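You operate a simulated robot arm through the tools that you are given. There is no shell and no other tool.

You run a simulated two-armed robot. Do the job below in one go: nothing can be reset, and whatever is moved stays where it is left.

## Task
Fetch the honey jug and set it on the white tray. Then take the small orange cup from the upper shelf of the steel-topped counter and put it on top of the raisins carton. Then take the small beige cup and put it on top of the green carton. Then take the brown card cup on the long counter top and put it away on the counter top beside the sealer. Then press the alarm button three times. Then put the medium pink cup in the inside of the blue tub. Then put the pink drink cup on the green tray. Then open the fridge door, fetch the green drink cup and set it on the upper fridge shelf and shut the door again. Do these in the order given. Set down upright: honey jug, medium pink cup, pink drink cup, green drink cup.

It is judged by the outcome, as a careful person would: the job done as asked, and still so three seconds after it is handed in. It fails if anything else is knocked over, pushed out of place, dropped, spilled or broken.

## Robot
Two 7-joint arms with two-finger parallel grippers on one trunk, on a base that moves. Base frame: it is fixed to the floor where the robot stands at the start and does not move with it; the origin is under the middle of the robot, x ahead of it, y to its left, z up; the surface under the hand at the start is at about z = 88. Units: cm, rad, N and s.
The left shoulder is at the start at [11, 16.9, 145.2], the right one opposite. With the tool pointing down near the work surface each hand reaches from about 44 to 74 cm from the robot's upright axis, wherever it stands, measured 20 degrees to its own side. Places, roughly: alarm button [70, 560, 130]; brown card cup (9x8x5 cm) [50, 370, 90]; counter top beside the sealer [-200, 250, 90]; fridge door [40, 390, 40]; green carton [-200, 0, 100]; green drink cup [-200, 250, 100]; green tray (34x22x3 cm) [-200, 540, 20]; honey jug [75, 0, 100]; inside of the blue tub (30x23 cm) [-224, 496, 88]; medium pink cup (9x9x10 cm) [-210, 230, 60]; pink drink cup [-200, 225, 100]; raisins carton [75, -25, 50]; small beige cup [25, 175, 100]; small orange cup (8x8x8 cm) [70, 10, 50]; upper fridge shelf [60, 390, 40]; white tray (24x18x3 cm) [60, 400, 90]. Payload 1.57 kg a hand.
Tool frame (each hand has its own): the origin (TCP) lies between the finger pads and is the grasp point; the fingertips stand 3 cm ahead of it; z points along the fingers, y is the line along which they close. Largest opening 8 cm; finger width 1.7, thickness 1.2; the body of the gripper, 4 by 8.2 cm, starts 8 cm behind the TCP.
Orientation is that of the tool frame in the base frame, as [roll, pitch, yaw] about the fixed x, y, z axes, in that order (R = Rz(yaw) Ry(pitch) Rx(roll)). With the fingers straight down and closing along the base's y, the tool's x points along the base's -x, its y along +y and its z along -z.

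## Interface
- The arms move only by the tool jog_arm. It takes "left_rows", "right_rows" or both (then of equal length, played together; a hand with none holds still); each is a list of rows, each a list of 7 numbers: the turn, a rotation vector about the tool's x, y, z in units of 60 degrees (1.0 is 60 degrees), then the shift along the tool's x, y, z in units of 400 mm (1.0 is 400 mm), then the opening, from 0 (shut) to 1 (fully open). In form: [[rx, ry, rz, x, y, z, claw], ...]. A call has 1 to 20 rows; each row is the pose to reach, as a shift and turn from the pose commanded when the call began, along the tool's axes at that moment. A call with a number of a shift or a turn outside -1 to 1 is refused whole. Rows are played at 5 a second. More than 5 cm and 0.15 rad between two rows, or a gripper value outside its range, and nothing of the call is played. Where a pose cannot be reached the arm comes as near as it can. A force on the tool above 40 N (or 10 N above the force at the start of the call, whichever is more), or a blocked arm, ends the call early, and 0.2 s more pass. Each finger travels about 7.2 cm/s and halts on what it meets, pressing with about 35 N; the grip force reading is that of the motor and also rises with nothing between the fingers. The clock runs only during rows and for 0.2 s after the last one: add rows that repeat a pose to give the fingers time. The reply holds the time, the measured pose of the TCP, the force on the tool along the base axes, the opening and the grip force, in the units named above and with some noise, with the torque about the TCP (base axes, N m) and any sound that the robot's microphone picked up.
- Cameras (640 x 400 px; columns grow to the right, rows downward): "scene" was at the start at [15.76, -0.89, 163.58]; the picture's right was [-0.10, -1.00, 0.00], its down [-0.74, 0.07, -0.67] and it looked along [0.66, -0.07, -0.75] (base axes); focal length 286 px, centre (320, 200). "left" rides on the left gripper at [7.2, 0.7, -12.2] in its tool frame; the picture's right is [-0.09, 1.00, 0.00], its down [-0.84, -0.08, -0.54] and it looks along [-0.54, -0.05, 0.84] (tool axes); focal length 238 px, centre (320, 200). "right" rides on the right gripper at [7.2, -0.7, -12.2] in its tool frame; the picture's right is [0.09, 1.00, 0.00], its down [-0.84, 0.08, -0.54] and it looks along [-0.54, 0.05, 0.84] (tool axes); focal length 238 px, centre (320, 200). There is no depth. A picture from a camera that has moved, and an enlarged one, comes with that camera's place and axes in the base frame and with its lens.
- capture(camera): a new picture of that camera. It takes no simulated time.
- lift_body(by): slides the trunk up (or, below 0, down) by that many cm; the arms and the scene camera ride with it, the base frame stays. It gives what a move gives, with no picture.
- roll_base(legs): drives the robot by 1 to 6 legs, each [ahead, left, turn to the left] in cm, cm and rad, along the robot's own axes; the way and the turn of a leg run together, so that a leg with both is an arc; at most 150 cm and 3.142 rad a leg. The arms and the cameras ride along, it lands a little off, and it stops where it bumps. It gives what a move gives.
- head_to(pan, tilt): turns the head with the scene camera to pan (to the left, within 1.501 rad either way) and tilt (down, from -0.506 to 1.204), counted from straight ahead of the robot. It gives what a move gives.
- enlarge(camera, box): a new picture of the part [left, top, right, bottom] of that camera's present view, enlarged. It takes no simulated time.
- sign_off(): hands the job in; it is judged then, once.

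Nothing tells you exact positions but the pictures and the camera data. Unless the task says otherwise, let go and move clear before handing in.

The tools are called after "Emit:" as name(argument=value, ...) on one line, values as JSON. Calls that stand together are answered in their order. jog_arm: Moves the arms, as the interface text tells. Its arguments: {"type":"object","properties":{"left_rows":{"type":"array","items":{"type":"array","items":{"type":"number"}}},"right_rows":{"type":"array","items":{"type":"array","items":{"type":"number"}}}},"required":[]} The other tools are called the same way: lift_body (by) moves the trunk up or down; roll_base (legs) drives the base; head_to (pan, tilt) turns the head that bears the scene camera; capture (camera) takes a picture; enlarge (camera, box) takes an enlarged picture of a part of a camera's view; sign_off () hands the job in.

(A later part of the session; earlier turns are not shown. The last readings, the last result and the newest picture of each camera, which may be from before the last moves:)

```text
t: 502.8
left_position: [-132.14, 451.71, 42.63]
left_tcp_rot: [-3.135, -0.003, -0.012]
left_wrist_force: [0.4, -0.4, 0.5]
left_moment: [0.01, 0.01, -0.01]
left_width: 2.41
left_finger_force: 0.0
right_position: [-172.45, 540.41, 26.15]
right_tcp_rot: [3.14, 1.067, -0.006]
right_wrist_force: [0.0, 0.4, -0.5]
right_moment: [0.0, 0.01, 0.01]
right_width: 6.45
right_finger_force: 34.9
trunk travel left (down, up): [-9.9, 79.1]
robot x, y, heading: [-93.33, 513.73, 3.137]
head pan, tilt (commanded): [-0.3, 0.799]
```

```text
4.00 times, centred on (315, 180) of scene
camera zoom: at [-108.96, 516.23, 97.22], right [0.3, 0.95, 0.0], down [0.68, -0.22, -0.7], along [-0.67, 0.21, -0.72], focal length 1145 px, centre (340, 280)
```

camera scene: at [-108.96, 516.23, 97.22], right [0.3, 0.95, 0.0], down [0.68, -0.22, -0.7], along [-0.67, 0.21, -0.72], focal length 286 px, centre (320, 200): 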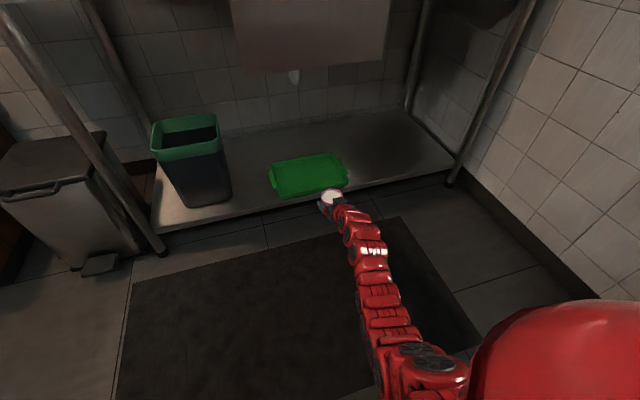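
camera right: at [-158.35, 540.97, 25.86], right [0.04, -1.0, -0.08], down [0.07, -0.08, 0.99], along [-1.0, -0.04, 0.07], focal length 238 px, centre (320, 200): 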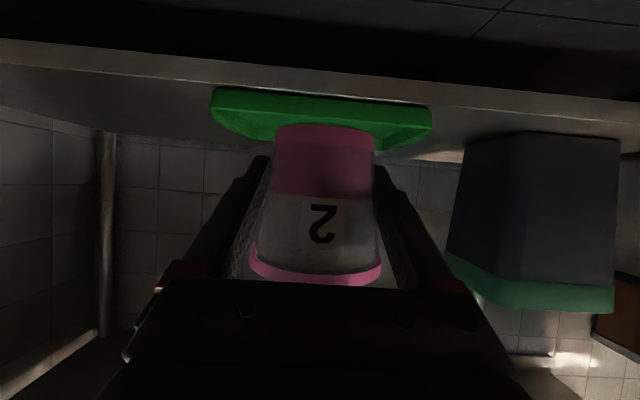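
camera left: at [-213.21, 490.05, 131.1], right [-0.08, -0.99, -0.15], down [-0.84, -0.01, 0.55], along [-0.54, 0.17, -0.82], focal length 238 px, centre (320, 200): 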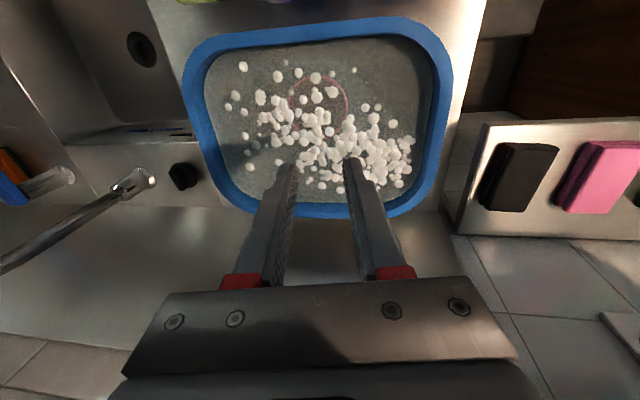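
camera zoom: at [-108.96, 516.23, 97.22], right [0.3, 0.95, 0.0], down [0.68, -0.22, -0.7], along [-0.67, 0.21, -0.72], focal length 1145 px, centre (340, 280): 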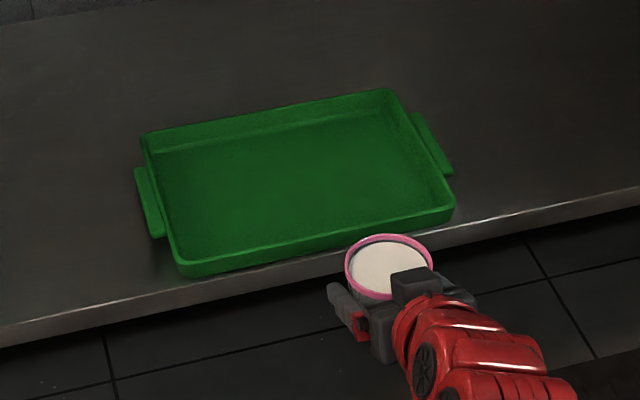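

The tray spans x -189…-211, y 525…554, with its rim at z≈17.3. Moving in over it.

Emit:
roll_base(legs=[[20, 0, 0]])

Emit:
roll_base(legs=[[7.5, 0, 0]])

Emit:
enlarge(camera="scene", box=[230, 120, 400, 250])

Emit:
capture(camera="right")

```text
t: 504.4
left_position: [-152.34, 451.85, 42.46]
left_tcp_rot: [-3.134, -0.004, -0.011]
left_wrist_force: [-1.1, 0.3, -0.2]
left_moment: [-0.02, 0.02, -0.01]
left_width: 2.38
left_finger_force: 0.0
right_position: [-192.67, 540.53, 26.3]
right_tcp_rot: [3.139, 1.067, -0.01]
right_wrist_force: [-0.9, -0.1, -1.0]
right_moment: [0.01, 0.02, -0.01]
right_width: 6.42
right_finger_force: 35.0
trunk travel left (down, up): [-9.9, 79.1]
robot x, y, heading: [-113.6, 514.21, 3.135]
head pan, tilt (commanded): [-0.3, 0.799]
```

```text
t: 505.5
left_position: [-159.77, 451.94, 42.64]
left_tcp_rot: [-3.135, -0.006, -0.013]
left_wrist_force: [-0.4, -0.6, 0.5]
left_moment: [0.01, -0.01, 0.02]
left_width: 2.41
left_finger_force: 0.1
right_position: [-199.88, 540.55, 26.4]
right_tcp_rot: [3.14, 1.068, -0.009]
right_wrist_force: [-0.1, -0.6, -1.2]
right_moment: [0.0, 0.0, -0.03]
right_width: 6.42
right_finger_force: 34.9
trunk travel left (down, up): [-9.9, 79.1]
robot x, y, heading: [-120.67, 514.21, 3.134]
head pan, tilt (commanded): [-0.3, 0.799]
```

```text
3.08 times, centred on (315, 185) of scene
camera zoom: at [-136.44, 516.41, 97.21], right [0.3, 0.95, 0.0], down [0.68, -0.22, -0.7], along [-0.66, 0.21, -0.72], focal length 881 px, centre (335, 246)
```

zoom: 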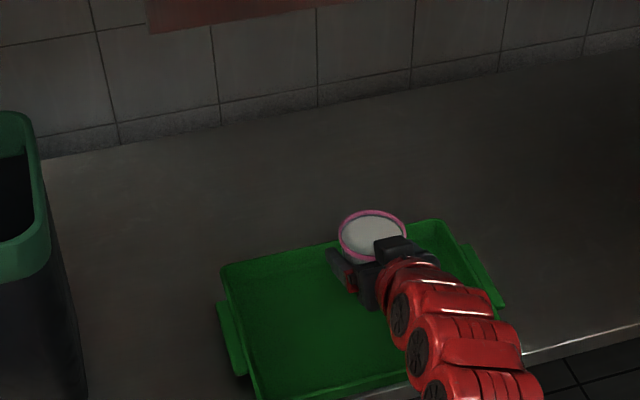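

```text
taken
camera right: at [-185.79, 541.23, 25.85], right [0.04, -1.0, -0.08], down [0.07, -0.08, 0.99], along [-1.0, -0.04, 0.07], focal length 238 px, centre (320, 200)
```

right: 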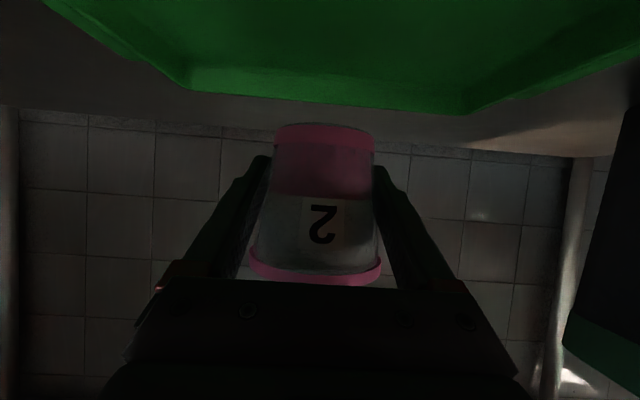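

Over the tray's middle. Lowering.

Emit:
lift_body(by=-6)

Emit:
jog_arm(right_rows=[[0, 0, 0, 0.0088, 0, 0.0048, 0.6], [0, 0, 0, 0.0175, 0, 0.0096, 0.6]])

```text
t: 506.5
left_position: [-159.67, 451.95, 36.52]
left_tcp_rot: [-3.134, -0.005, -0.014]
left_wrist_force: [0.1, 0.3, 0.2]
left_moment: [0.03, 0.03, 0.02]
left_width: 2.38
left_finger_force: 0.1
right_position: [-199.78, 540.57, 20.36]
right_tcp_rot: [3.14, 1.065, -0.01]
right_wrist_force: [-0.3, -0.8, -1.9]
right_moment: [0.0, 0.01, -0.03]
right_width: 6.43
right_finger_force: 35.1
trunk travel left (down, up): [-3.9, 85.1]
robot x, y, heading: [-120.5, 513.78, 3.134]
head pan, tilt (commanded): [-0.3, 0.799]
```

```text
t: 507.1
left_position: [-159.58, 451.93, 36.52]
left_tcp_rot: [-3.134, -0.005, -0.013]
left_wrist_force: [0.5, -0.1, -0.3]
left_moment: [0.0, 0.01, -0.01]
left_width: 2.41
left_finger_force: 0.0
right_position: [-199.81, 540.68, 19.58]
right_tcp_rot: [-3.142, 1.066, -0.008]
right_wrist_force: [0.6, -0.5, -2.4]
right_moment: [0.02, 0.03, -0.01]
right_width: 6.42
right_finger_force: 35.4
trunk travel left (down, up): [-3.9, 85.1]
robot x, y, heading: [-120.76, 514.21, 3.134]
head pan, tilt (commanded): [-0.3, 0.799]
```

Emit:
jog_arm(right_rows=[[0, 0, 0, 0.0088, 0, 0.0048, 0.6], [0, 0, 0, 0.0175, 0, 0.0096, 0.6]])

Emit:
capture(camera="right")

```text
t: 507.7
left_position: [-159.74, 451.94, 36.63]
left_tcp_rot: [-3.134, -0.002, -0.013]
left_wrist_force: [0.0, -0.3, -0.3]
left_moment: [0.01, -0.01, -0.01]
left_width: 2.4
left_finger_force: 0.1
right_position: [-199.69, 540.61, 18.57]
right_tcp_rot: [3.141, 1.064, -0.011]
right_wrist_force: [0.7, 1.5, -1.9]
right_moment: [-0.02, 0.0, 0.0]
right_width: 6.42
right_finger_force: 34.7
trunk travel left (down, up): [-3.9, 85.1]
robot x, y, heading: [-120.56, 514.23, 3.136]
head pan, tilt (commanded): [-0.3, 0.799]
```

```text
taken
camera right: at [-185.71, 541.2, 18.16], right [0.04, -1.0, -0.08], down [0.07, -0.08, 0.99], along [-1.0, -0.04, 0.06], focal length 238 px, centre (320, 200)
```

right: 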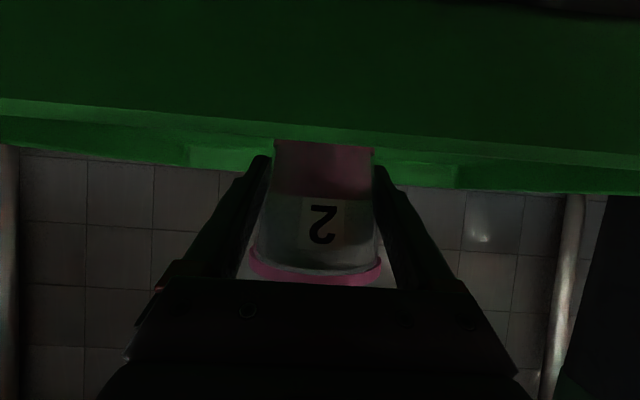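

Emit:
jog_arm(right_rows=[[0, 0, 0, 0.0088, 0, 0.0048, 0.6], [0, 0, 0, 0.0131, 0, 0.0072, 0.6]])

```text
t: 508.3
left_position: [-159.66, 451.92, 36.63]
left_tcp_rot: [-3.133, -0.005, -0.014]
left_wrist_force: [0.6, 0.6, -0.6]
left_moment: [-0.03, -0.01, 0.0]
left_width: 2.4
left_finger_force: 0.1
right_position: [-199.87, 540.79, 18.17]
right_tcp_rot: [3.141, 1.065, -0.008]
right_wrist_force: [0.5, -0.3, 0.4]
right_moment: [-0.06, -0.03, 0.0]
right_width: 6.44
right_finger_force: 35.4
trunk travel left (down, up): [-3.9, 85.1]
robot x, y, heading: [-120.41, 514.36, 3.136]
head pan, tilt (commanded): [-0.3, 0.799]
```

Emit:
jog_arm(right_rows=[[0, 0, 0, 0.0044, 0, 0.0024, 0.6], [0, 0, 0, 0.0044, 0, 0.0024, 0.6]])

```text
t: 508.9
left_position: [-159.7, 451.89, 36.6]
left_tcp_rot: [-3.135, -0.002, -0.013]
left_wrist_force: [-0.3, 0.3, -0.3]
left_moment: [-0.02, -0.01, -0.01]
left_width: 2.4
left_finger_force: 0.0
right_position: [-199.9, 540.64, 18.21]
right_tcp_rot: [-3.14, 1.069, -0.007]
right_wrist_force: [-1.9, 1.9, 8.1]
right_moment: [0.03, -0.23, 0.08]
right_width: 6.4
right_finger_force: 34.9
trunk travel left (down, up): [-3.9, 85.1]
robot x, y, heading: [-120.44, 514.1, 3.14]
head pan, tilt (commanded): [-0.3, 0.799]
```

Contact with the tray. Opening, then backing off 7 cm before raising the hand.

Emit:
jog_arm(right_rows=[[0, 0, 0, -0.003, 0, -0.0015, 0.7], [0, 0, 0, -0.003, 0, -0.0015, 0.9], [0, 0, 0, -0.003, 0, -0.0015, 1], [0, 0, 0, -0.003, 0, -0.0015, 1], [0, 0, 0, -0.003, 0, -0.0015, 1]])

Emit:
capture(camera="right")

Emit:
enlarge(camera="scene", box=[230, 120, 400, 250])

```text
t: 510.1
left_position: [-159.76, 451.89, 36.61]
left_tcp_rot: [-3.135, -0.003, -0.015]
left_wrist_force: [0.1, 0.8, 0.6]
left_moment: [-0.01, -0.02, 0.0]
left_width: 2.41
left_finger_force: 0.1
right_position: [-199.82, 540.59, 17.99]
right_tcp_rot: [3.139, 1.067, -0.01]
right_wrist_force: [0.5, -0.3, 0.0]
right_moment: [0.03, -0.06, -0.02]
right_width: 8.0
right_finger_force: 0.0
trunk travel left (down, up): [-3.9, 85.1]
robot x, y, heading: [-120.76, 514.03, 3.139]
head pan, tilt (commanded): [-0.3, 0.799]
```

```text
taken
camera right: at [-185.72, 541.17, 17.53], right [0.04, -1.0, -0.08], down [0.07, -0.08, 0.99], along [-1.0, -0.04, 0.07], focal length 238 px, centre (320, 200)
```

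right: 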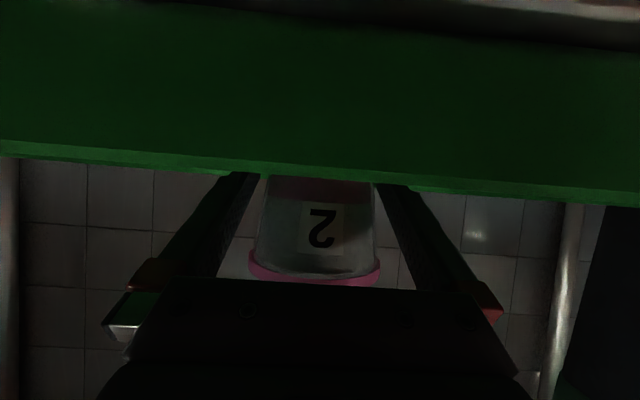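

```text
3.08 times, centred on (315, 185) of scene
camera zoom: at [-136.42, 516.41, 91.21], right [0.3, 0.95, 0.0], down [0.68, -0.22, -0.7], along [-0.66, 0.21, -0.72], focal length 881 px, centre (335, 246)
```

zoom: 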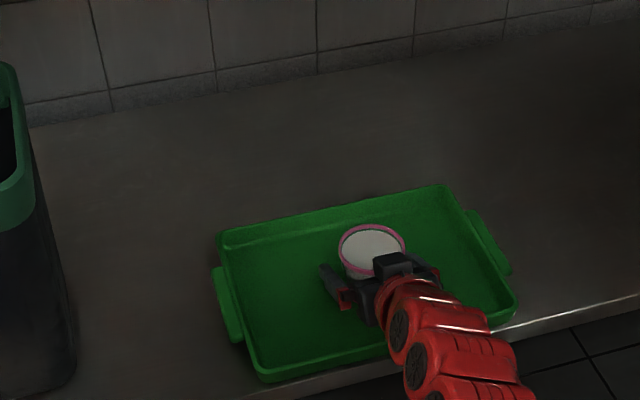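

Emit:
jog_arm(right_rows=[[0, 0, 0, 0.04, 0, -0.074, 1], [0, 0, 0, 0.08, 0, -0.147, 1], [0, 0, 0, 0.025, 0, -0.185, 1], [0, 0, 0, -0.03, 0, -0.215, 1], [0, 0, 0, -0.06, 0, -0.23, 1]])

Emit:
roll_base(legs=[[-45, 0, 0]])

Emit:
enlarge(camera="scene", box=[240, 100, 420, 240])

```text
t: 511.3
left_position: [-159.74, 451.9, 36.56]
left_tcp_rot: [-3.135, -0.005, -0.014]
left_wrist_force: [-0.8, -0.3, 0.0]
left_moment: [0.04, 0.0, -0.02]
left_width: 2.39
left_finger_force: 0.1
right_position: [-193.12, 540.5, 24.8]
right_tcp_rot: [3.142, 1.066, -0.007]
right_wrist_force: [0.9, 0.6, 0.1]
right_moment: [-0.02, -0.03, 0.03]
right_width: 8.02
right_finger_force: 0.1
trunk travel left (down, up): [-3.9, 85.1]
robot x, y, heading: [-120.68, 513.87, 3.135]
head pan, tilt (commanded): [-0.3, 0.799]
```

```text
t: 513.9
left_position: [-115.68, 451.47, 36.58]
left_tcp_rot: [-3.134, -0.004, -0.012]
left_wrist_force: [0.4, 0.1, 0.1]
left_moment: [0.02, -0.02, -0.01]
left_width: 2.39
left_finger_force: 0.1
right_position: [-149.01, 540.05, 24.71]
right_tcp_rot: [3.141, 1.065, -0.007]
right_wrist_force: [0.6, 0.2, -0.2]
right_moment: [0.0, 0.01, 0.0]
right_width: 8.01
right_finger_force: 0.0
trunk travel left (down, up): [-3.9, 85.1]
robot x, y, heading: [-76.25, 513.65, 3.136]
head pan, tilt (commanded): [-0.3, 0.799]
```

```text
2.86 times, centred on (330, 170) of scene
camera zoom: at [-92.43, 516.09, 91.21], right [0.3, 0.95, 0.0], down [0.68, -0.22, -0.7], along [-0.66, 0.21, -0.72], focal length 818 px, centre (291, 286)
```

zoom: 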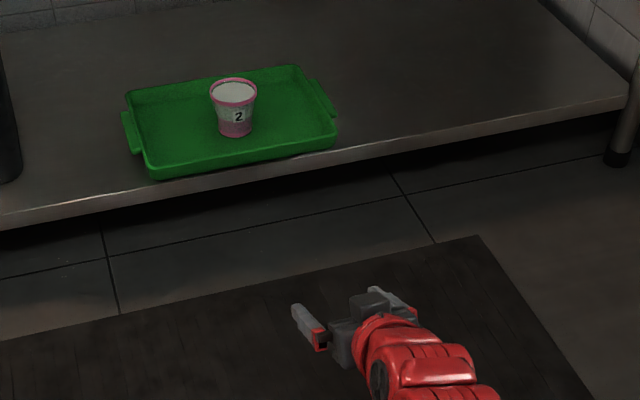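

The pink drink stands upright on the green tray. Last job: the fridge. I'll raise the trunk, move to the middle of the aisle in front of it and turn around to face the fridge door.

Emit:
lift_body(by=35)

Emit:
roll_base(legs=[[18, 112, 0], [0, 0, 1.57], [0, 0, 1.57]])

Emit:
head_to(pan=0.1, tilt=0.45)

Emit:
capture(camera="scene")

```text
t: 517.4
left_position: [-115.72, 451.55, 71.52]
left_tcp_rot: [-3.136, -0.004, -0.013]
left_wrist_force: [0.3, 0.1, 0.0]
left_moment: [0.0, 0.01, 0.01]
left_width: 2.43
left_finger_force: 0.1
right_position: [-148.99, 540.07, 59.71]
right_tcp_rot: [3.14, 1.065, -0.008]
right_wrist_force: [0.3, -0.3, 0.0]
right_moment: [-0.02, -0.01, 0.03]
right_width: 7.99
right_finger_force: 0.0
trunk travel left (down, up): [-38.9, 50.1]
robot x, y, heading: [-76.54, 513.46, 3.139]
head pan, tilt (commanded): [-0.3, 0.799]
```

```text
t: 531.0
left_position: [-58.22, 461.99, 71.56]
left_tcp_rot: [-3.135, -0.005, -3.131]
left_wrist_force: [-0.3, -0.7, -0.6]
left_moment: [-0.01, -0.02, -0.02]
left_width: 2.4
left_finger_force: 0.1
right_position: [-23.01, 374.14, 59.84]
right_tcp_rot: [3.14, 1.067, -3.127]
right_wrist_force: [0.0, 0.7, 0.5]
right_moment: [0.01, 0.01, 0.0]
right_width: 8.01
right_finger_force: 0.2
trunk travel left (down, up): [-38.9, 50.1]
robot x, y, heading: [-96.14, 398.85, 0.016]
head pan, tilt (commanded): [-0.3, 0.799]
```

```text
t: 531.9
left_position: [-58.26, 461.93, 71.52]
left_tcp_rot: [-3.134, -0.002, -3.13]
left_wrist_force: [-0.4, 0.6, 0.7]
left_moment: [0.01, -0.03, -0.01]
left_width: 2.4
left_finger_force: 0.1
right_position: [-22.99, 374.04, 59.64]
right_tcp_rot: [3.141, 1.067, -3.128]
right_wrist_force: [0.3, 0.7, -0.3]
right_moment: [0.0, -0.03, 0.01]
right_width: 7.99
right_finger_force: 0.1
trunk travel left (down, up): [-38.9, 50.1]
robot x, y, heading: [-95.88, 398.86, 0.012]
head pan, tilt (commanded): [0.099, 0.45]
```

```text
taken
camera scene: at [-78.89, 399.99, 129.25], right [0.11, -0.99, 0.0], down [-0.43, -0.05, -0.9], along [0.89, 0.1, -0.44], focal length 286 px, centre (320, 200)
```

scene: 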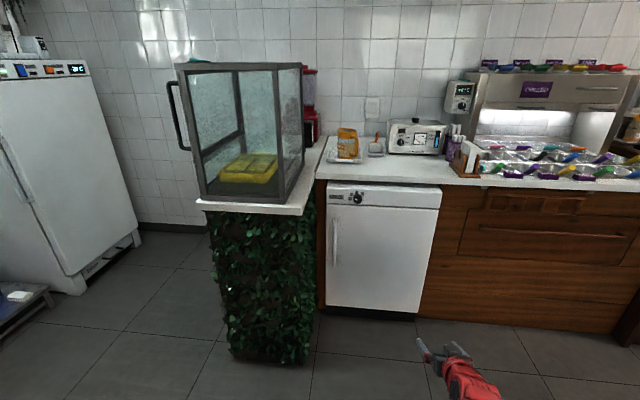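

Emit:
enlarge(camera="scene", box=[300, 170, 460, 330])

Emit:
enlarge(camera="scene", box=[310, 190, 380, 300])

```text
2.50 times, centred on (380, 250) of scene
camera zoom: at [-78.89, 399.99, 129.25], right [0.11, -0.99, 0.0], down [-0.43, -0.05, -0.9], along [0.89, 0.1, -0.44], focal length 716 px, centre (170, 75)
```

zoom: 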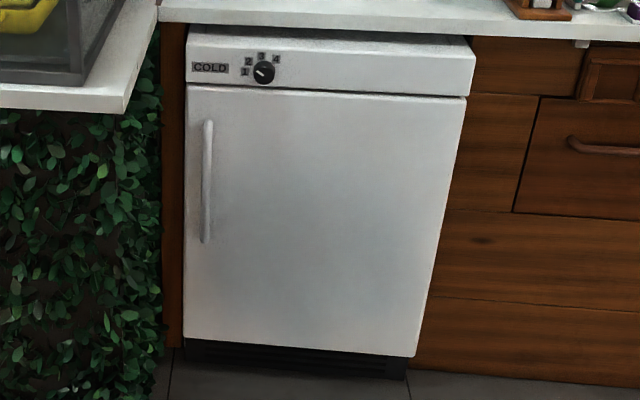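

```text
3.64 times, centred on (345, 245) of scene
camera zoom: at [-78.89, 399.99, 129.25], right [0.11, -0.99, 0.0], down [-0.43, -0.05, -0.9], along [0.89, 0.1, -0.44], focal length 1041 px, centre (229, 36)
```

zoom: 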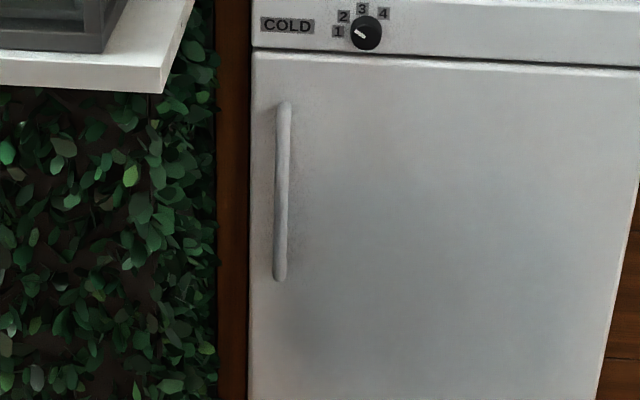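

The fridge door spans y 361–410 with a vertical handle bar at about (33, 405.8), z 40–66, so it hinges on the right. I'll pull it with the left hand held horizontal. First I'll line up, lower the trunk and set up the left hand.

Emit:
roll_base(legs=[[0, -18, -0.014]])

Emit:
lift_body(by=-20)

Emit:
jog_arm(left_rows=[[0, 0, 0, -0.067, -0.103, 0, 0.3], [0, 0, 0, -0.133, -0.206, 0, 0.4], [0, 0, 0, -0.2, -0.309, 0, 0.5], [0, 0, 0, -0.267, -0.411, 0, 0.6], [0, 0, 0, -0.333, -0.514, 0, 0.7], [0, 0, 0, -0.4, -0.617, 0, 0.8], [0, 0, 0, -0.467, -0.72, 0, 0.9], [0, 0, 0, -0.533, -0.823, 0, 1], [0, 0, 0, -0.6, -0.925, 0, 1]])

```text
t: 533.4
left_position: [-57.49, 443.57, 71.65]
left_tcp_rot: [-3.137, -0.003, -3.141]
left_wrist_force: [-0.3, 0.0, 0.6]
left_moment: [0.02, 0.0, -0.02]
left_width: 2.37
left_finger_force: 0.1
right_position: [-22.92, 355.38, 59.62]
right_tcp_rot: [3.139, 1.067, -3.138]
right_wrist_force: [0.0, 0.0, -0.9]
right_moment: [0.01, 0.02, 0.04]
right_width: 8.01
right_finger_force: 0.0
trunk travel left (down, up): [-38.9, 50.1]
robot x, y, heading: [-96.19, 380.85, 0.008]
head pan, tilt (commanded): [0.099, 0.45]
```

```text
t: 535.5
left_position: [-57.45, 443.67, 51.6]
left_tcp_rot: [-3.136, -0.004, -3.139]
left_wrist_force: [0.8, 0.2, 0.7]
left_moment: [-0.01, 0.02, 0.01]
left_width: 2.41
left_finger_force: 0.1
right_position: [-22.99, 355.42, 39.75]
right_tcp_rot: [-3.141, 1.068, -3.137]
right_wrist_force: [-0.2, -0.4, -0.3]
right_moment: [-0.01, 0.0, 0.03]
right_width: 7.99
right_finger_force: 0.0
trunk travel left (down, up): [-18.9, 70.1]
robot x, y, heading: [-95.79, 381.14, 0.004]
head pan, tilt (commanded): [0.099, 0.45]
```

```text
t: 537.7
left_position: [-32.77, 408.58, 54.28]
left_tcp_rot: [-3.136, 0.0, -3.093]
left_wrist_force: [0.3, 0.5, 0.2]
left_moment: [-0.04, -0.02, 0.0]
left_width: 8.02
left_finger_force: 0.0
left hand out of reach, approached as far as the arm can: row 1, 2, 3, 4, 5, 6, 7, 8
right_position: [-22.95, 355.42, 39.72]
right_tcp_rot: [-3.139, 1.069, -3.133]
right_wrist_force: [0.0, -0.3, 0.3]
right_moment: [-0.01, 0.03, -0.05]
right_width: 8.01
right_finger_force: 0.1
trunk travel left (down, up): [-18.9, 70.1]
robot x, y, heading: [-96.05, 381.04, 0.008]
head pan, tilt (commanded): [0.099, 0.45]
stopped in row 9 (left hand): the arm was blocked; the commanded pose is now the measured one
```

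Emit:
jog_arm(left_rows=[[0, -0.14, 0, -0.04, 0, 0, 1], [0, -0.28, 0, -0.08, 0, 0, 1], [0, -0.42, 0, -0.12, 0, 0, 1], [0, -0.56, 0, -0.16, 0, 0, 1], [0, -0.7, 0, -0.2, 0, 0, 1]])

Emit:
jog_arm(left_rows=[[0, -0.14, 0, -0.03, 0, 0.027, 1], [0, -0.28, 0, -0.06, 0, 0.054, 1], [0, -0.42, 0, -0.09, 0, 0.08, 1], [0, -0.56, 0, -0.12, 0, 0.107, 1], [0, -0.7, 0, -0.15, 0, 0.134, 1], [0, -0.8, 0, -0.186, 0, 0.167, 1]])

Emit:
capture(camera="left")

Emit:
capture(camera="scene")

```text
t: 538.9
left_position: [-24.78, 408.77, 54.32]
left_tcp_rot: [-3.13, 0.73, -3.092]
left_wrist_force: [1.0, 0.3, -0.2]
left_moment: [0.0, 0.0, -0.02]
left_width: 8.0
left_finger_force: 0.0
left hand out of reach, approached as far as the arm can: row 1, 2
right_position: [-23.03, 355.5, 39.67]
right_tcp_rot: [-3.141, 1.068, -3.135]
right_wrist_force: [0.0, 0.1, 0.0]
right_moment: [0.01, 0.01, -0.02]
right_width: 8.0
right_finger_force: 0.1
trunk travel left (down, up): [-18.9, 70.1]
robot x, y, heading: [-95.77, 380.9, 0.006]
head pan, tilt (commanded): [0.099, 0.45]
```

```text
t: 540.3
left_position: [-14.81, 409.33, 54.33]
left_tcp_rot: [-1.595, 1.564, -1.547]
left_wrist_force: [0.2, 0.9, -1.1]
left_moment: [0.02, 0.02, 0.01]
left_width: 7.99
left_finger_force: 0.0
right_position: [-22.92, 355.5, 39.64]
right_tcp_rot: [-3.141, 1.067, -3.136]
right_wrist_force: [0.1, 0.9, -0.2]
right_moment: [0.0, -0.01, -0.02]
right_width: 8.0
right_finger_force: 0.1
trunk travel left (down, up): [-18.9, 70.1]
robot x, y, heading: [-95.6, 380.96, 0.009]
head pan, tilt (commanded): [0.099, 0.45]
```

```text
taken
camera left: at [-26.84, 409.4, 47.09], right [-0.05, 1.0, 0.08], down [-0.54, -0.1, 0.84], along [0.84, -0.01, 0.54], focal length 238 px, centre (320, 200)
```

left: 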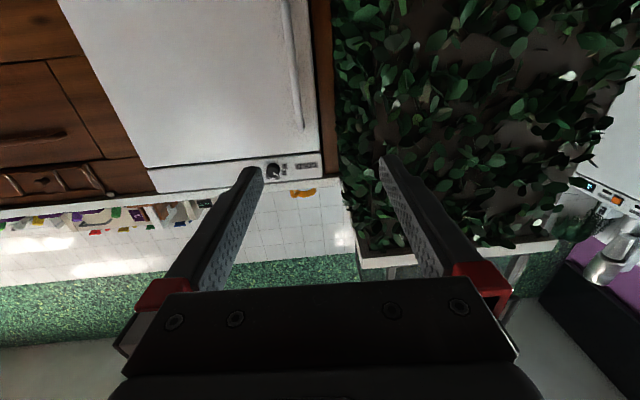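

```text
taken
camera scene: at [-78.64, 381.79, 109.26], right [0.11, -0.99, 0.0], down [-0.43, -0.05, -0.9], along [0.9, 0.1, -0.44], focal length 286 px, centre (320, 200)
```

scene: 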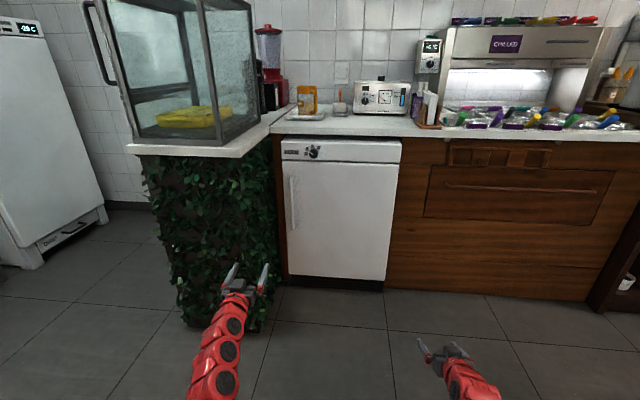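

The left hand points at the fridge. The handle bar is at y≈406.3. I'll shift right 3.4 cm, pull the right hand back a bit, and drive forward partway.

Emit:
jog_arm(left_rows=[[0, 0, 0, 0, -0.045, 0, 1], [0, 0, 0, 0, -0.085, 0, 0.8], [0, 0, 0, 0, -0.085, 0, 0.7]], right_rows=[[0, 0, 0, 0.05, 0, -0.09, 0.5], [0, 0, 0, 0.1, 0, -0.18, 0.5], [0, 0, 0, 0.145, 0, -0.263, 0.5]])

Emit:
roll_base(legs=[[30, 0, -0.005]])

Emit:
capture(camera="left")

Emit:
capture(camera="scene")

```text
t: 541.1
left_position: [-14.54, 405.84, 54.08]
left_tcp_rot: [-1.779, 1.563, -1.732]
left_wrist_force: [-0.6, -0.4, -0.4]
left_moment: [0.01, 0.01, -0.01]
left_width: 5.59
left_finger_force: 0.0
right_position: [-34.97, 355.4, 39.6]
right_tcp_rot: [3.141, 1.065, -3.137]
right_wrist_force: [0.8, -0.1, 0.1]
right_moment: [-0.01, -0.01, 0.01]
right_width: 3.97
right_finger_force: 0.1
trunk travel left (down, up): [-18.9, 70.1]
robot x, y, heading: [-95.75, 381.23, 0.007]
head pan, tilt (commanded): [0.099, 0.45]
```

```text
t: 543.2
left_position: [15.7, 405.57, 54.2]
left_tcp_rot: [-1.835, 1.564, -1.796]
left_wrist_force: [0.3, -0.2, -0.4]
left_moment: [0.0, 0.01, 0.01]
left_width: 5.59
left_finger_force: 0.0
right_position: [-5.01, 355.19, 39.73]
right_tcp_rot: [-3.142, 1.064, 3.139]
right_wrist_force: [-0.3, -0.2, 0.5]
right_moment: [-0.03, 0.02, -0.02]
right_width: 3.99
right_finger_force: 0.0
trunk travel left (down, up): [-18.9, 70.1]
robot x, y, heading: [-65.7, 381.03, -0.001]
head pan, tilt (commanded): [0.099, 0.45]
```

```text
taken
camera left: at [3.47, 405.74, 46.96], right [-0.04, 1.0, 0.09], down [-0.54, -0.09, 0.84], along [0.84, -0.01, 0.54], focal length 238 px, centre (320, 200)
```

left: 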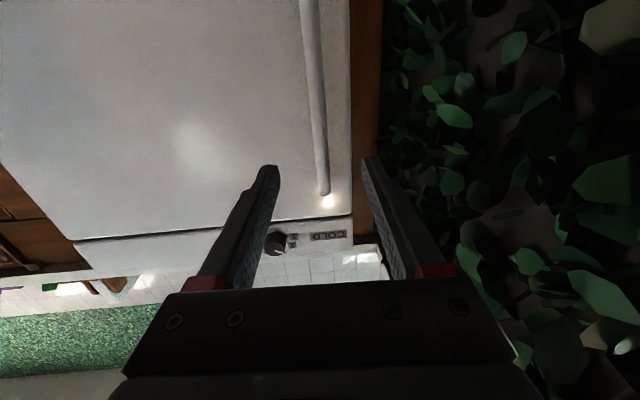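

```text
taken
camera scene: at [-48.62, 381.79, 109.25], right [0.1, -0.99, 0.0], down [-0.43, -0.04, -0.9], along [0.9, 0.09, -0.44], focal length 286 px, centre (320, 200)
```

scene: 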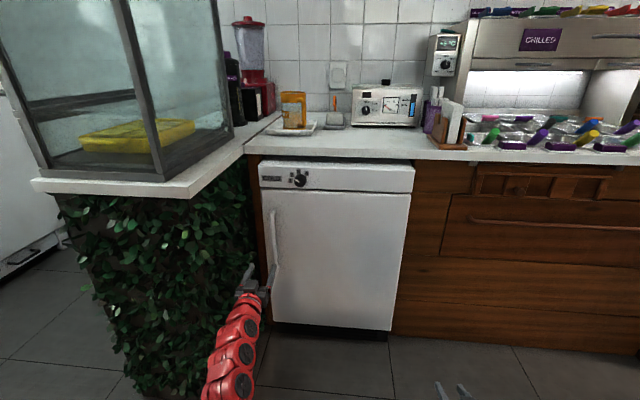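

The handle lies right on the hand's axis, at about x≈30. Moving 12 cm closer.

Emit:
roll_base(legs=[[12, 0, 0]])

Emit:
capture(camera="left")

Emit:
enlarge(camera="scene", box=[200, 200, 330, 330])

```text
t: 544.4
left_position: [27.84, 405.57, 53.96]
left_tcp_rot: [-1.854, 1.563, -1.812]
left_wrist_force: [-0.2, -0.6, 0.3]
left_moment: [-0.02, -0.04, -0.01]
left_width: 5.61
left_finger_force: 0.0
right_position: [7.05, 355.22, 39.71]
right_tcp_rot: [3.141, 1.066, 3.139]
right_wrist_force: [0.2, 0.3, 0.0]
right_moment: [0.02, -0.02, 0.01]
right_width: 3.98
right_finger_force: 0.1
trunk travel left (down, up): [-18.9, 70.1]
robot x, y, heading: [-53.61, 380.74, -0.005]
head pan, tilt (commanded): [0.099, 0.45]
```

```text
taken
camera left: at [15.61, 405.74, 46.95], right [-0.04, 1.0, 0.09], down [-0.54, -0.09, 0.84], along [0.84, -0.01, 0.54], focal length 238 px, centre (320, 200)
```

left: 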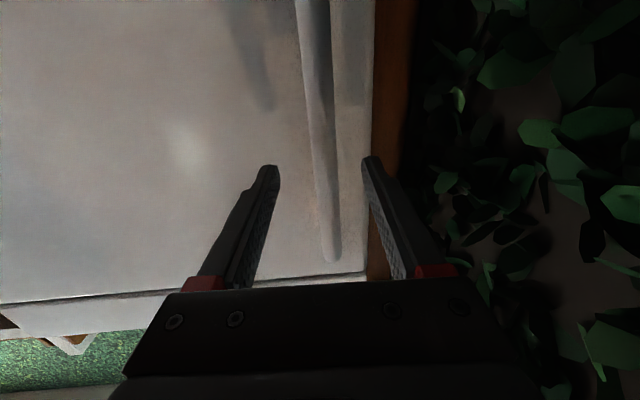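

```text
3.08 times, centred on (265, 265) of scene
camera zoom: at [-36.48, 381.8, 109.25], right [0.1, -0.99, 0.0], down [-0.43, -0.04, -0.9], along [0.9, 0.09, -0.44], focal length 881 px, centre (489, 0)
```

zoom: 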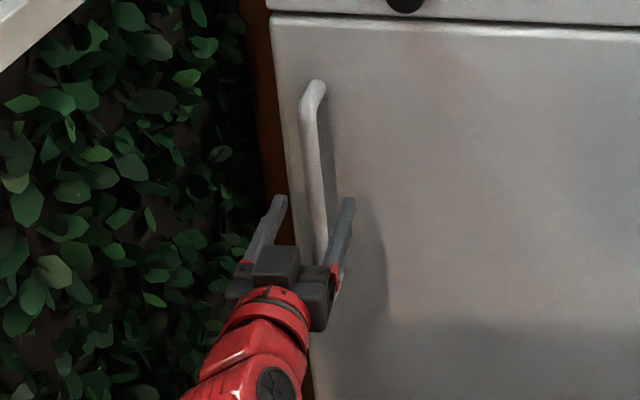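

Emit:
roll_base(legs=[[1.5, 0, 0]])

Emit:
jog_arm(left_rows=[[0, 0, 0, 0, 0.008, 0, 0.6], [0, 0, 0, 0, 0.008, 0, 0.4], [0, 0, 0, 0, 0.008, 0, 0.2], [0, 0, 0, 0, 0.008, 0, 0], [0, 0, 0, 0, 0.008, 0, 0]])

Emit:
capture(camera="left")

Emit:
enlarge(camera="scene", box=[200, 200, 330, 330])

```text
t: 545.2
left_position: [29.32, 405.51, 54.13]
left_tcp_rot: [-1.846, 1.564, -1.804]
left_wrist_force: [0.1, -0.6, 0.4]
left_moment: [-0.01, 0.01, 0.03]
left_width: 5.59
left_finger_force: 0.0
right_position: [8.64, 355.28, 39.65]
right_tcp_rot: [3.141, 1.064, 3.14]
right_wrist_force: [0.0, -0.1, -0.6]
right_moment: [-0.03, 0.01, -0.02]
right_width: 4.01
right_finger_force: 0.1
trunk travel left (down, up): [-18.9, 70.1]
robot x, y, heading: [-51.83, 380.99, -0.0]
head pan, tilt (commanded): [0.099, 0.45]
```

```text
t: 546.4
left_position: [29.19, 406.06, 54.0]
left_tcp_rot: [-1.844, 1.563, -1.802]
left_wrist_force: [-1.0, 4.0, -0.9]
left_moment: [0.27, -0.01, 0.13]
left_width: 1.76
left_finger_force: 32.2
right_position: [8.62, 355.34, 39.7]
right_tcp_rot: [-3.14, 1.067, 3.14]
right_wrist_force: [0.2, -0.2, -0.3]
right_moment: [0.01, 0.02, -0.01]
right_width: 3.99
right_finger_force: 0.1
trunk travel left (down, up): [-18.9, 70.1]
robot x, y, heading: [-52.17, 381.21, -0.003]
head pan, tilt (commanded): [0.099, 0.45]
```

```text
taken
camera left: at [17.09, 406.17, 46.92], right [-0.04, 1.0, 0.09], down [-0.54, -0.09, 0.84], along [0.84, -0.01, 0.54], focal length 238 px, centre (320, 200)
```

left: 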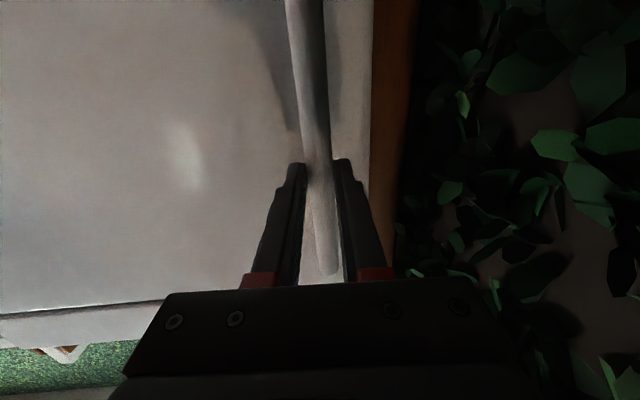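

```text
3.08 times, centred on (265, 265) of scene
camera zoom: at [-34.95, 381.82, 109.25], right [0.1, -0.99, 0.0], down [-0.43, -0.04, -0.9], along [0.9, 0.09, -0.44], focal length 881 px, centre (489, 0)
```

zoom: 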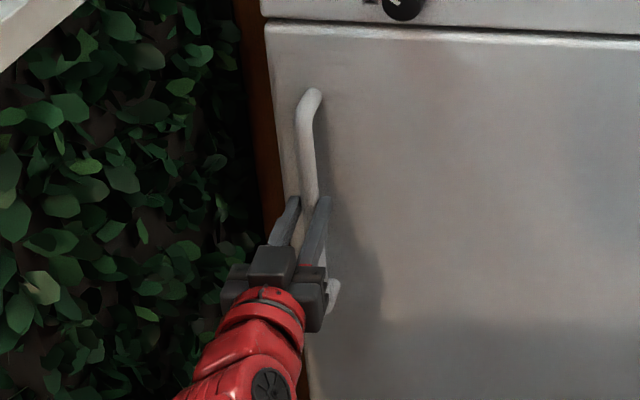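

The handle is gripped. I'll pull the door open along its arc using short base moves.

Emit:
roll_base(legs=[[-9.1, -2.4, 0]])

Emit:
capture(camera="scene")

```text
t: 547.5
left_position: [20.13, 403.88, 54.19]
left_tcp_rot: [-1.658, 1.564, -1.612]
left_wrist_force: [-11.4, 31.8, -4.4]
left_moment: [0.25, -0.19, 0.92]
left_width: 1.74
left_finger_force: 33.1
right_position: [-0.63, 352.84, 39.65]
right_tcp_rot: [-3.137, 1.066, -3.14]
right_wrist_force: [-1.0, 0.6, 0.8]
right_moment: [0.04, -0.04, 0.02]
right_width: 3.99
right_finger_force: 0.0
trunk travel left (down, up): [-18.9, 70.1]
robot x, y, heading: [-61.05, 378.38, 0.001]
head pan, tilt (commanded): [0.099, 0.45]
```

```text
taken
camera scene: at [-44.12, 379.62, 109.26], right [0.1, -1.0, 0.0], down [-0.43, -0.04, -0.9], along [0.9, 0.09, -0.44], focal length 286 px, centre (320, 200)
```

scene: 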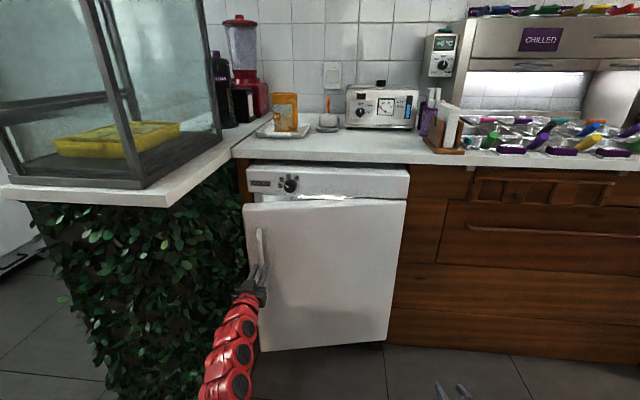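

The door is opening. There's some sideways force, so I'll use slightly less rightward motion on the next steps.

Emit:
roll_base(legs=[[-7.5, -2.4, 0]])

Emit:
roll_base(legs=[[-7.5, -4.6, 0]])

Emit:
capture(camera="scene")

Emit:
capture(camera="left")

```text
t: 548.6
left_position: [12.58, 400.53, 54.12]
left_tcp_rot: [-2.027, 1.565, -1.991]
left_wrist_force: [23.5, -38.4, 3.8]
left_moment: [0.09, 0.02, -1.0]
left_width: 1.76
left_finger_force: 32.1
right_position: [-8.26, 350.15, 39.54]
right_tcp_rot: [3.134, 1.062, 3.132]
right_wrist_force: [-0.2, -0.4, 0.0]
right_moment: [0.02, -0.03, 0.01]
right_width: 4.01
right_finger_force: 0.1
trunk travel left (down, up): [-18.9, 70.1]
robot x, y, heading: [-69.05, 376.14, -0.004]
head pan, tilt (commanded): [0.099, 0.45]
```

```text
t: 549.7
left_position: [5.25, 395.4, 53.96]
left_tcp_rot: [-1.927, 1.56, -1.901]
left_wrist_force: [29.2, -33.0, 4.2]
left_moment: [0.26, -0.21, -0.87]
left_width: 1.78
left_finger_force: 32.9
right_position: [-15.65, 345.31, 39.5]
right_tcp_rot: [3.137, 1.062, 3.128]
right_wrist_force: [-0.6, -0.7, 0.0]
right_moment: [0.0, 0.09, 0.0]
right_width: 4.03
right_finger_force: 0.2
trunk travel left (down, up): [-18.9, 70.1]
robot x, y, heading: [-76.27, 371.32, -0.002]
head pan, tilt (commanded): [0.099, 0.45]
```

```text
taken
camera scene: at [-59.09, 371.97, 109.24], right [0.09, -1.0, 0.0], down [-0.43, -0.04, -0.9], along [0.9, 0.09, -0.44], focal length 286 px, centre (320, 200)
```

scene: 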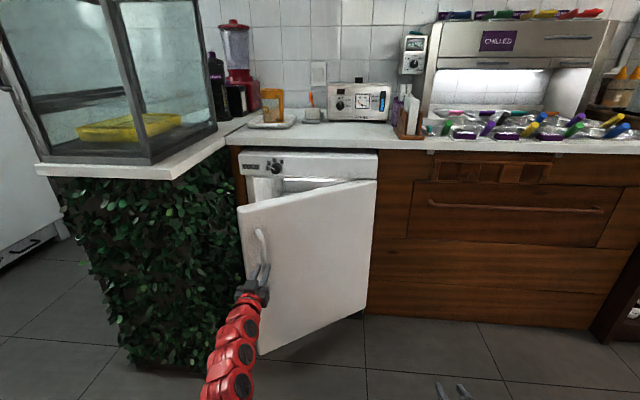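

```text
taken
camera left: at [-6.9, 395.69, 46.93], right [-0.03, 1.0, 0.08], down [-0.54, -0.08, 0.84], along [0.84, -0.02, 0.54], focal length 238 px, centre (320, 200)
```

left: 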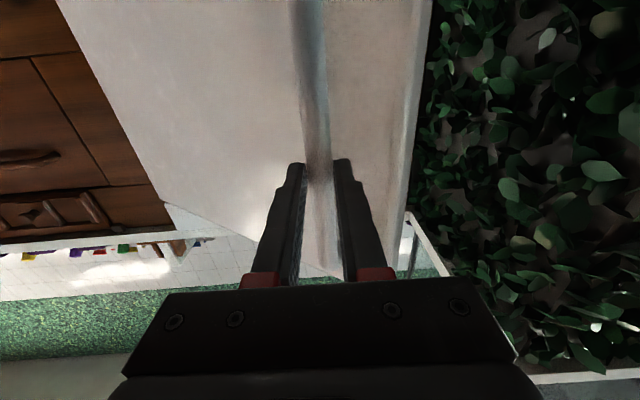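

Emit:
roll_base(legs=[[-5.8, -7.2, 0]])

Emit:
roll_base(legs=[[-4.6, -8, 0]])

Emit:
capture(camera="scene")

```text
t: 550.8
left_position: [-0.67, 388.87, 53.98]
left_tcp_rot: [-1.748, 1.559, -1.717]
left_wrist_force: [-28.3, 21.3, -7.6]
left_moment: [0.39, 0.07, 0.76]
left_width: 1.77
left_finger_force: 32.6
right_position: [-21.5, 338.52, 39.71]
right_tcp_rot: [-3.14, 1.063, -3.141]
right_wrist_force: [-0.1, 0.5, -0.7]
right_moment: [0.02, 0.03, -0.01]
right_width: 4.01
right_finger_force: 0.0
trunk travel left (down, up): [-18.9, 70.1]
robot x, y, heading: [-82.31, 364.48, -0.003]
head pan, tilt (commanded): [0.099, 0.45]
```

```text
t: 551.9
left_position: [-5.37, 380.86, 53.97]
left_tcp_rot: [-1.803, 1.56, -1.77]
left_wrist_force: [-11.3, 4.0, -2.9]
left_moment: [0.37, -0.3, 0.22]
left_width: 1.79
left_finger_force: 32.4
right_position: [-26.23, 330.56, 39.74]
right_tcp_rot: [3.14, 1.064, 3.136]
right_wrist_force: [-0.4, -0.4, 0.0]
right_moment: [-0.01, 0.0, 0.0]
right_width: 4.02
right_finger_force: 0.1
trunk travel left (down, up): [-18.9, 70.1]
robot x, y, heading: [-86.59, 356.4, 0.001]
head pan, tilt (commanded): [0.099, 0.45]
```

```text
taken
camera scene: at [-69.73, 357.23, 109.26], right [0.1, -1.0, 0.0], down [-0.43, -0.04, -0.9], along [0.9, 0.09, -0.43], focal length 286 px, centre (320, 200)
```

scene: 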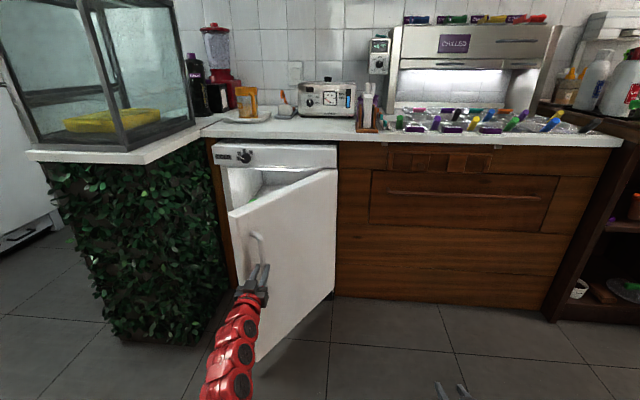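

Almost there. One more step brings the door to about 76° open.

Emit:
roll_base(legs=[[-3.2, -8.7, 0]])

Emit:
capture(camera="left")

Emit:
capture(camera="scene")

```text
t: 553.0
left_position: [-8.36, 372.11, 54.09]
left_tcp_rot: [-1.822, 1.56, -1.789]
left_wrist_force: [28.4, -6.5, 4.4]
left_moment: [0.36, -0.26, -0.21]
left_width: 1.76
left_finger_force: 32.3
right_position: [-29.34, 321.77, 39.61]
right_tcp_rot: [3.138, 1.064, 3.136]
right_wrist_force: [-1.0, -0.1, -0.2]
right_moment: [-0.02, 0.03, -0.03]
right_width: 3.99
right_finger_force: 0.0
trunk travel left (down, up): [-18.9, 70.1]
robot x, y, heading: [-90.0, 347.68, -0.004]
head pan, tilt (commanded): [0.099, 0.45]
```

```text
taken
camera left: at [-20.67, 372.39, 46.91], right [-0.03, 1.0, 0.08], down [-0.54, -0.09, 0.84], along [0.84, -0.02, 0.54], focal length 238 px, centre (320, 200)
```

left: 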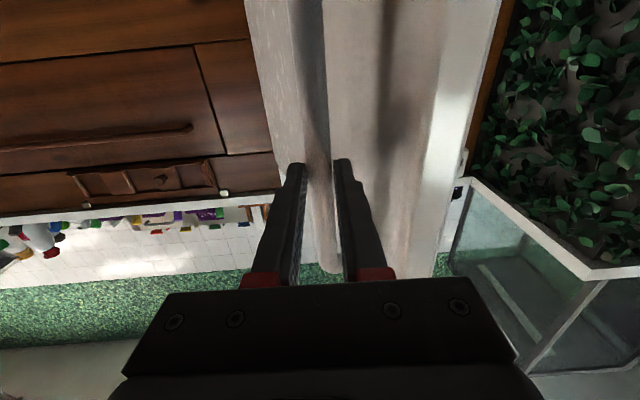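

```text
taken
camera scene: at [-72.75, 348.45, 109.24], right [0.1, -1.0, 0.0], down [-0.43, -0.04, -0.9], along [0.9, 0.09, -0.44], focal length 286 px, centre (320, 200)
```

scene: 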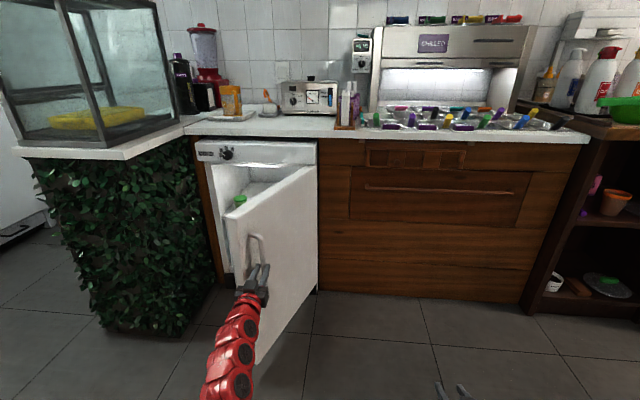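

The door is about 75° open. Releasing the handle and backing away.

Emit:
jog_arm(left_rows=[[0, 0, 0, 0, 0, 0, 0.3], [0, 0, 0, 0, 0, 0, 0.45], [0, 0, 0, 0, 0, 0, 0.45]])

Emit:
roll_base(legs=[[-20, 0, 0]])

Emit:
lift_body(by=20)

Emit:
capture(camera="scene")

```text
t: 553.8
left_position: [-8.63, 372.15, 54.18]
left_tcp_rot: [-1.705, 1.561, -1.671]
left_wrist_force: [0.1, -0.9, 0.3]
left_moment: [0.02, -0.03, -0.02]
left_width: 3.59
left_finger_force: 0.0
right_position: [-29.41, 321.8, 39.68]
right_tcp_rot: [3.139, 1.062, 3.136]
right_wrist_force: [-0.8, -0.2, 0.0]
right_moment: [-0.01, -0.01, 0.0]
right_width: 4.02
right_finger_force: 0.1
trunk travel left (down, up): [-18.9, 70.1]
robot x, y, heading: [-89.75, 347.82, -0.001]
head pan, tilt (commanded): [0.099, 0.45]
```

```text
t: 555.4
left_position: [-28.82, 371.79, 54.14]
left_tcp_rot: [-1.687, 1.563, -1.658]
left_wrist_force: [0.4, -0.6, 0.1]
left_moment: [0.03, 0.0, 0.0]
left_width: 3.61
left_finger_force: 0.2
right_position: [-49.82, 321.7, 39.65]
right_tcp_rot: [3.141, 1.064, 3.133]
right_wrist_force: [-0.2, -1.2, 0.3]
right_moment: [0.03, -0.02, -0.03]
right_width: 3.98
right_finger_force: 0.1
trunk travel left (down, up): [-18.9, 70.1]
robot x, y, heading: [-110.33, 347.99, -0.008]
head pan, tilt (commanded): [0.099, 0.45]
```

```text
t: 557.6
left_position: [-28.79, 371.82, 74.13]
left_tcp_rot: [-1.71, 1.56, -1.682]
left_wrist_force: [-0.2, 0.1, -0.5]
left_moment: [-0.01, -0.02, 0.0]
left_width: 3.59
left_finger_force: 0.0
right_position: [-49.92, 321.72, 59.69]
right_tcp_rot: [3.141, 1.063, 3.133]
right_wrist_force: [-0.5, -0.7, 0.2]
right_moment: [-0.02, -0.02, -0.02]
right_width: 4.01
right_finger_force: 0.1
trunk travel left (down, up): [-38.9, 50.1]
robot x, y, heading: [-110.1, 347.85, -0.009]
head pan, tilt (commanded): [0.099, 0.45]
```

```text
taken
camera scene: at [-93.21, 348.5, 129.25], right [0.09, -1.0, 0.0], down [-0.43, -0.04, -0.9], along [0.9, 0.08, -0.44], focal length 286 px, centre (320, 200)
```

scene: 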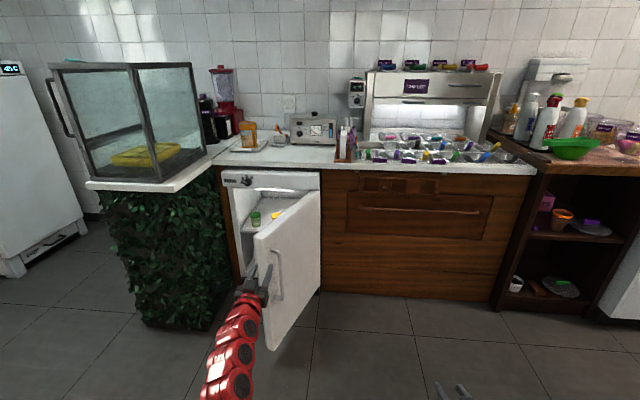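

The door stays open. I can see items inside on the upper shelf, so I'll zoom in and move left a bit for a better view.

Emit:
roll_base(legs=[[0, 45, 0]])

Emit:
head_to(pan=0.0, tilt=0.5)

Emit:
capture(camera="scene")

Emit:
enlarge(camera="scene", box=[250, 130, 410, 300])

```text
t: 560.3
left_position: [-28.8, 417.09, 74.22]
left_tcp_rot: [-1.692, 1.561, -1.656]
left_wrist_force: [-0.2, -0.4, -1.4]
left_moment: [0.02, -0.03, -0.05]
left_width: 3.6
left_finger_force: 0.0
right_position: [-49.58, 366.72, 59.75]
right_tcp_rot: [3.14, 1.063, 3.138]
right_wrist_force: [0.9, 0.1, -0.1]
right_moment: [0.0, 0.04, -0.02]
right_width: 4.01
right_finger_force: 0.1
trunk travel left (down, up): [-38.9, 50.1]
robot x, y, heading: [-110.43, 392.68, -0.004]
head pan, tilt (commanded): [0.099, 0.45]
```

```text
t: 561.0
left_position: [-28.86, 417.0, 74.14]
left_tcp_rot: [-1.696, 1.56, -1.66]
left_wrist_force: [-0.2, -0.4, -0.7]
left_moment: [0.01, -0.01, 0.01]
left_width: 3.6
left_finger_force: 0.0
right_position: [-49.67, 366.72, 59.61]
right_tcp_rot: [3.14, 1.064, 3.139]
right_wrist_force: [-0.4, 0.7, 0.1]
right_moment: [0.0, -0.01, -0.01]
right_width: 3.99
right_finger_force: 0.0
trunk travel left (down, up): [-38.9, 50.1]
robot x, y, heading: [-110.06, 392.35, -0.001]
head pan, tilt (commanded): [0.0, 0.499]
```

```text
taken
camera scene: at [-93.13, 392.48, 128.81], right [0.0, -1.0, 0.0], down [-0.48, 0.0, -0.88], along [0.88, 0.0, -0.48], focal length 286 px, centre (320, 200)
```

scene: 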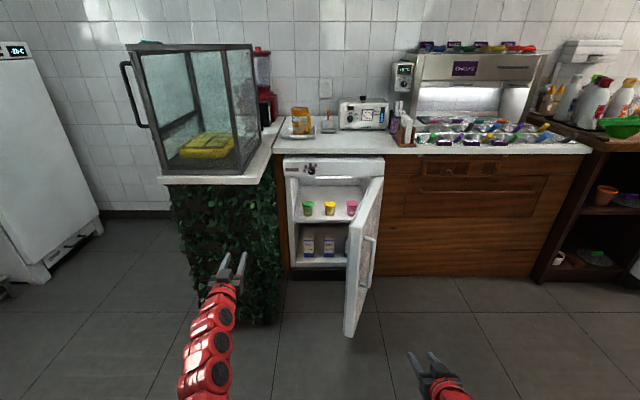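

```text
2.35 times, centred on (330, 215) of scene
camera zoom: at [-93.13, 392.48, 128.81], right [0.0, -1.0, 0.0], down [-0.48, 0.0, -0.88], along [0.88, 0.0, -0.48], focal length 674 px, centre (296, 165)
```

zoom: 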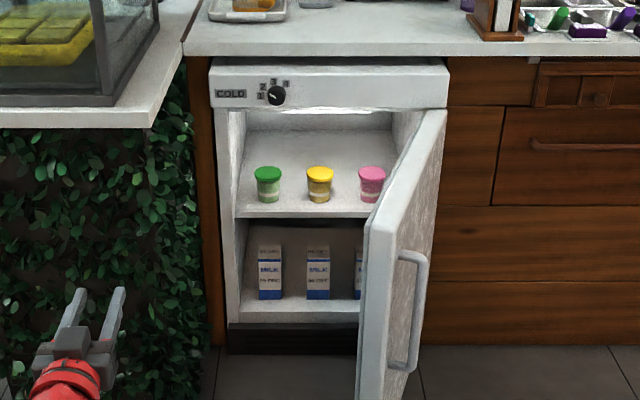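

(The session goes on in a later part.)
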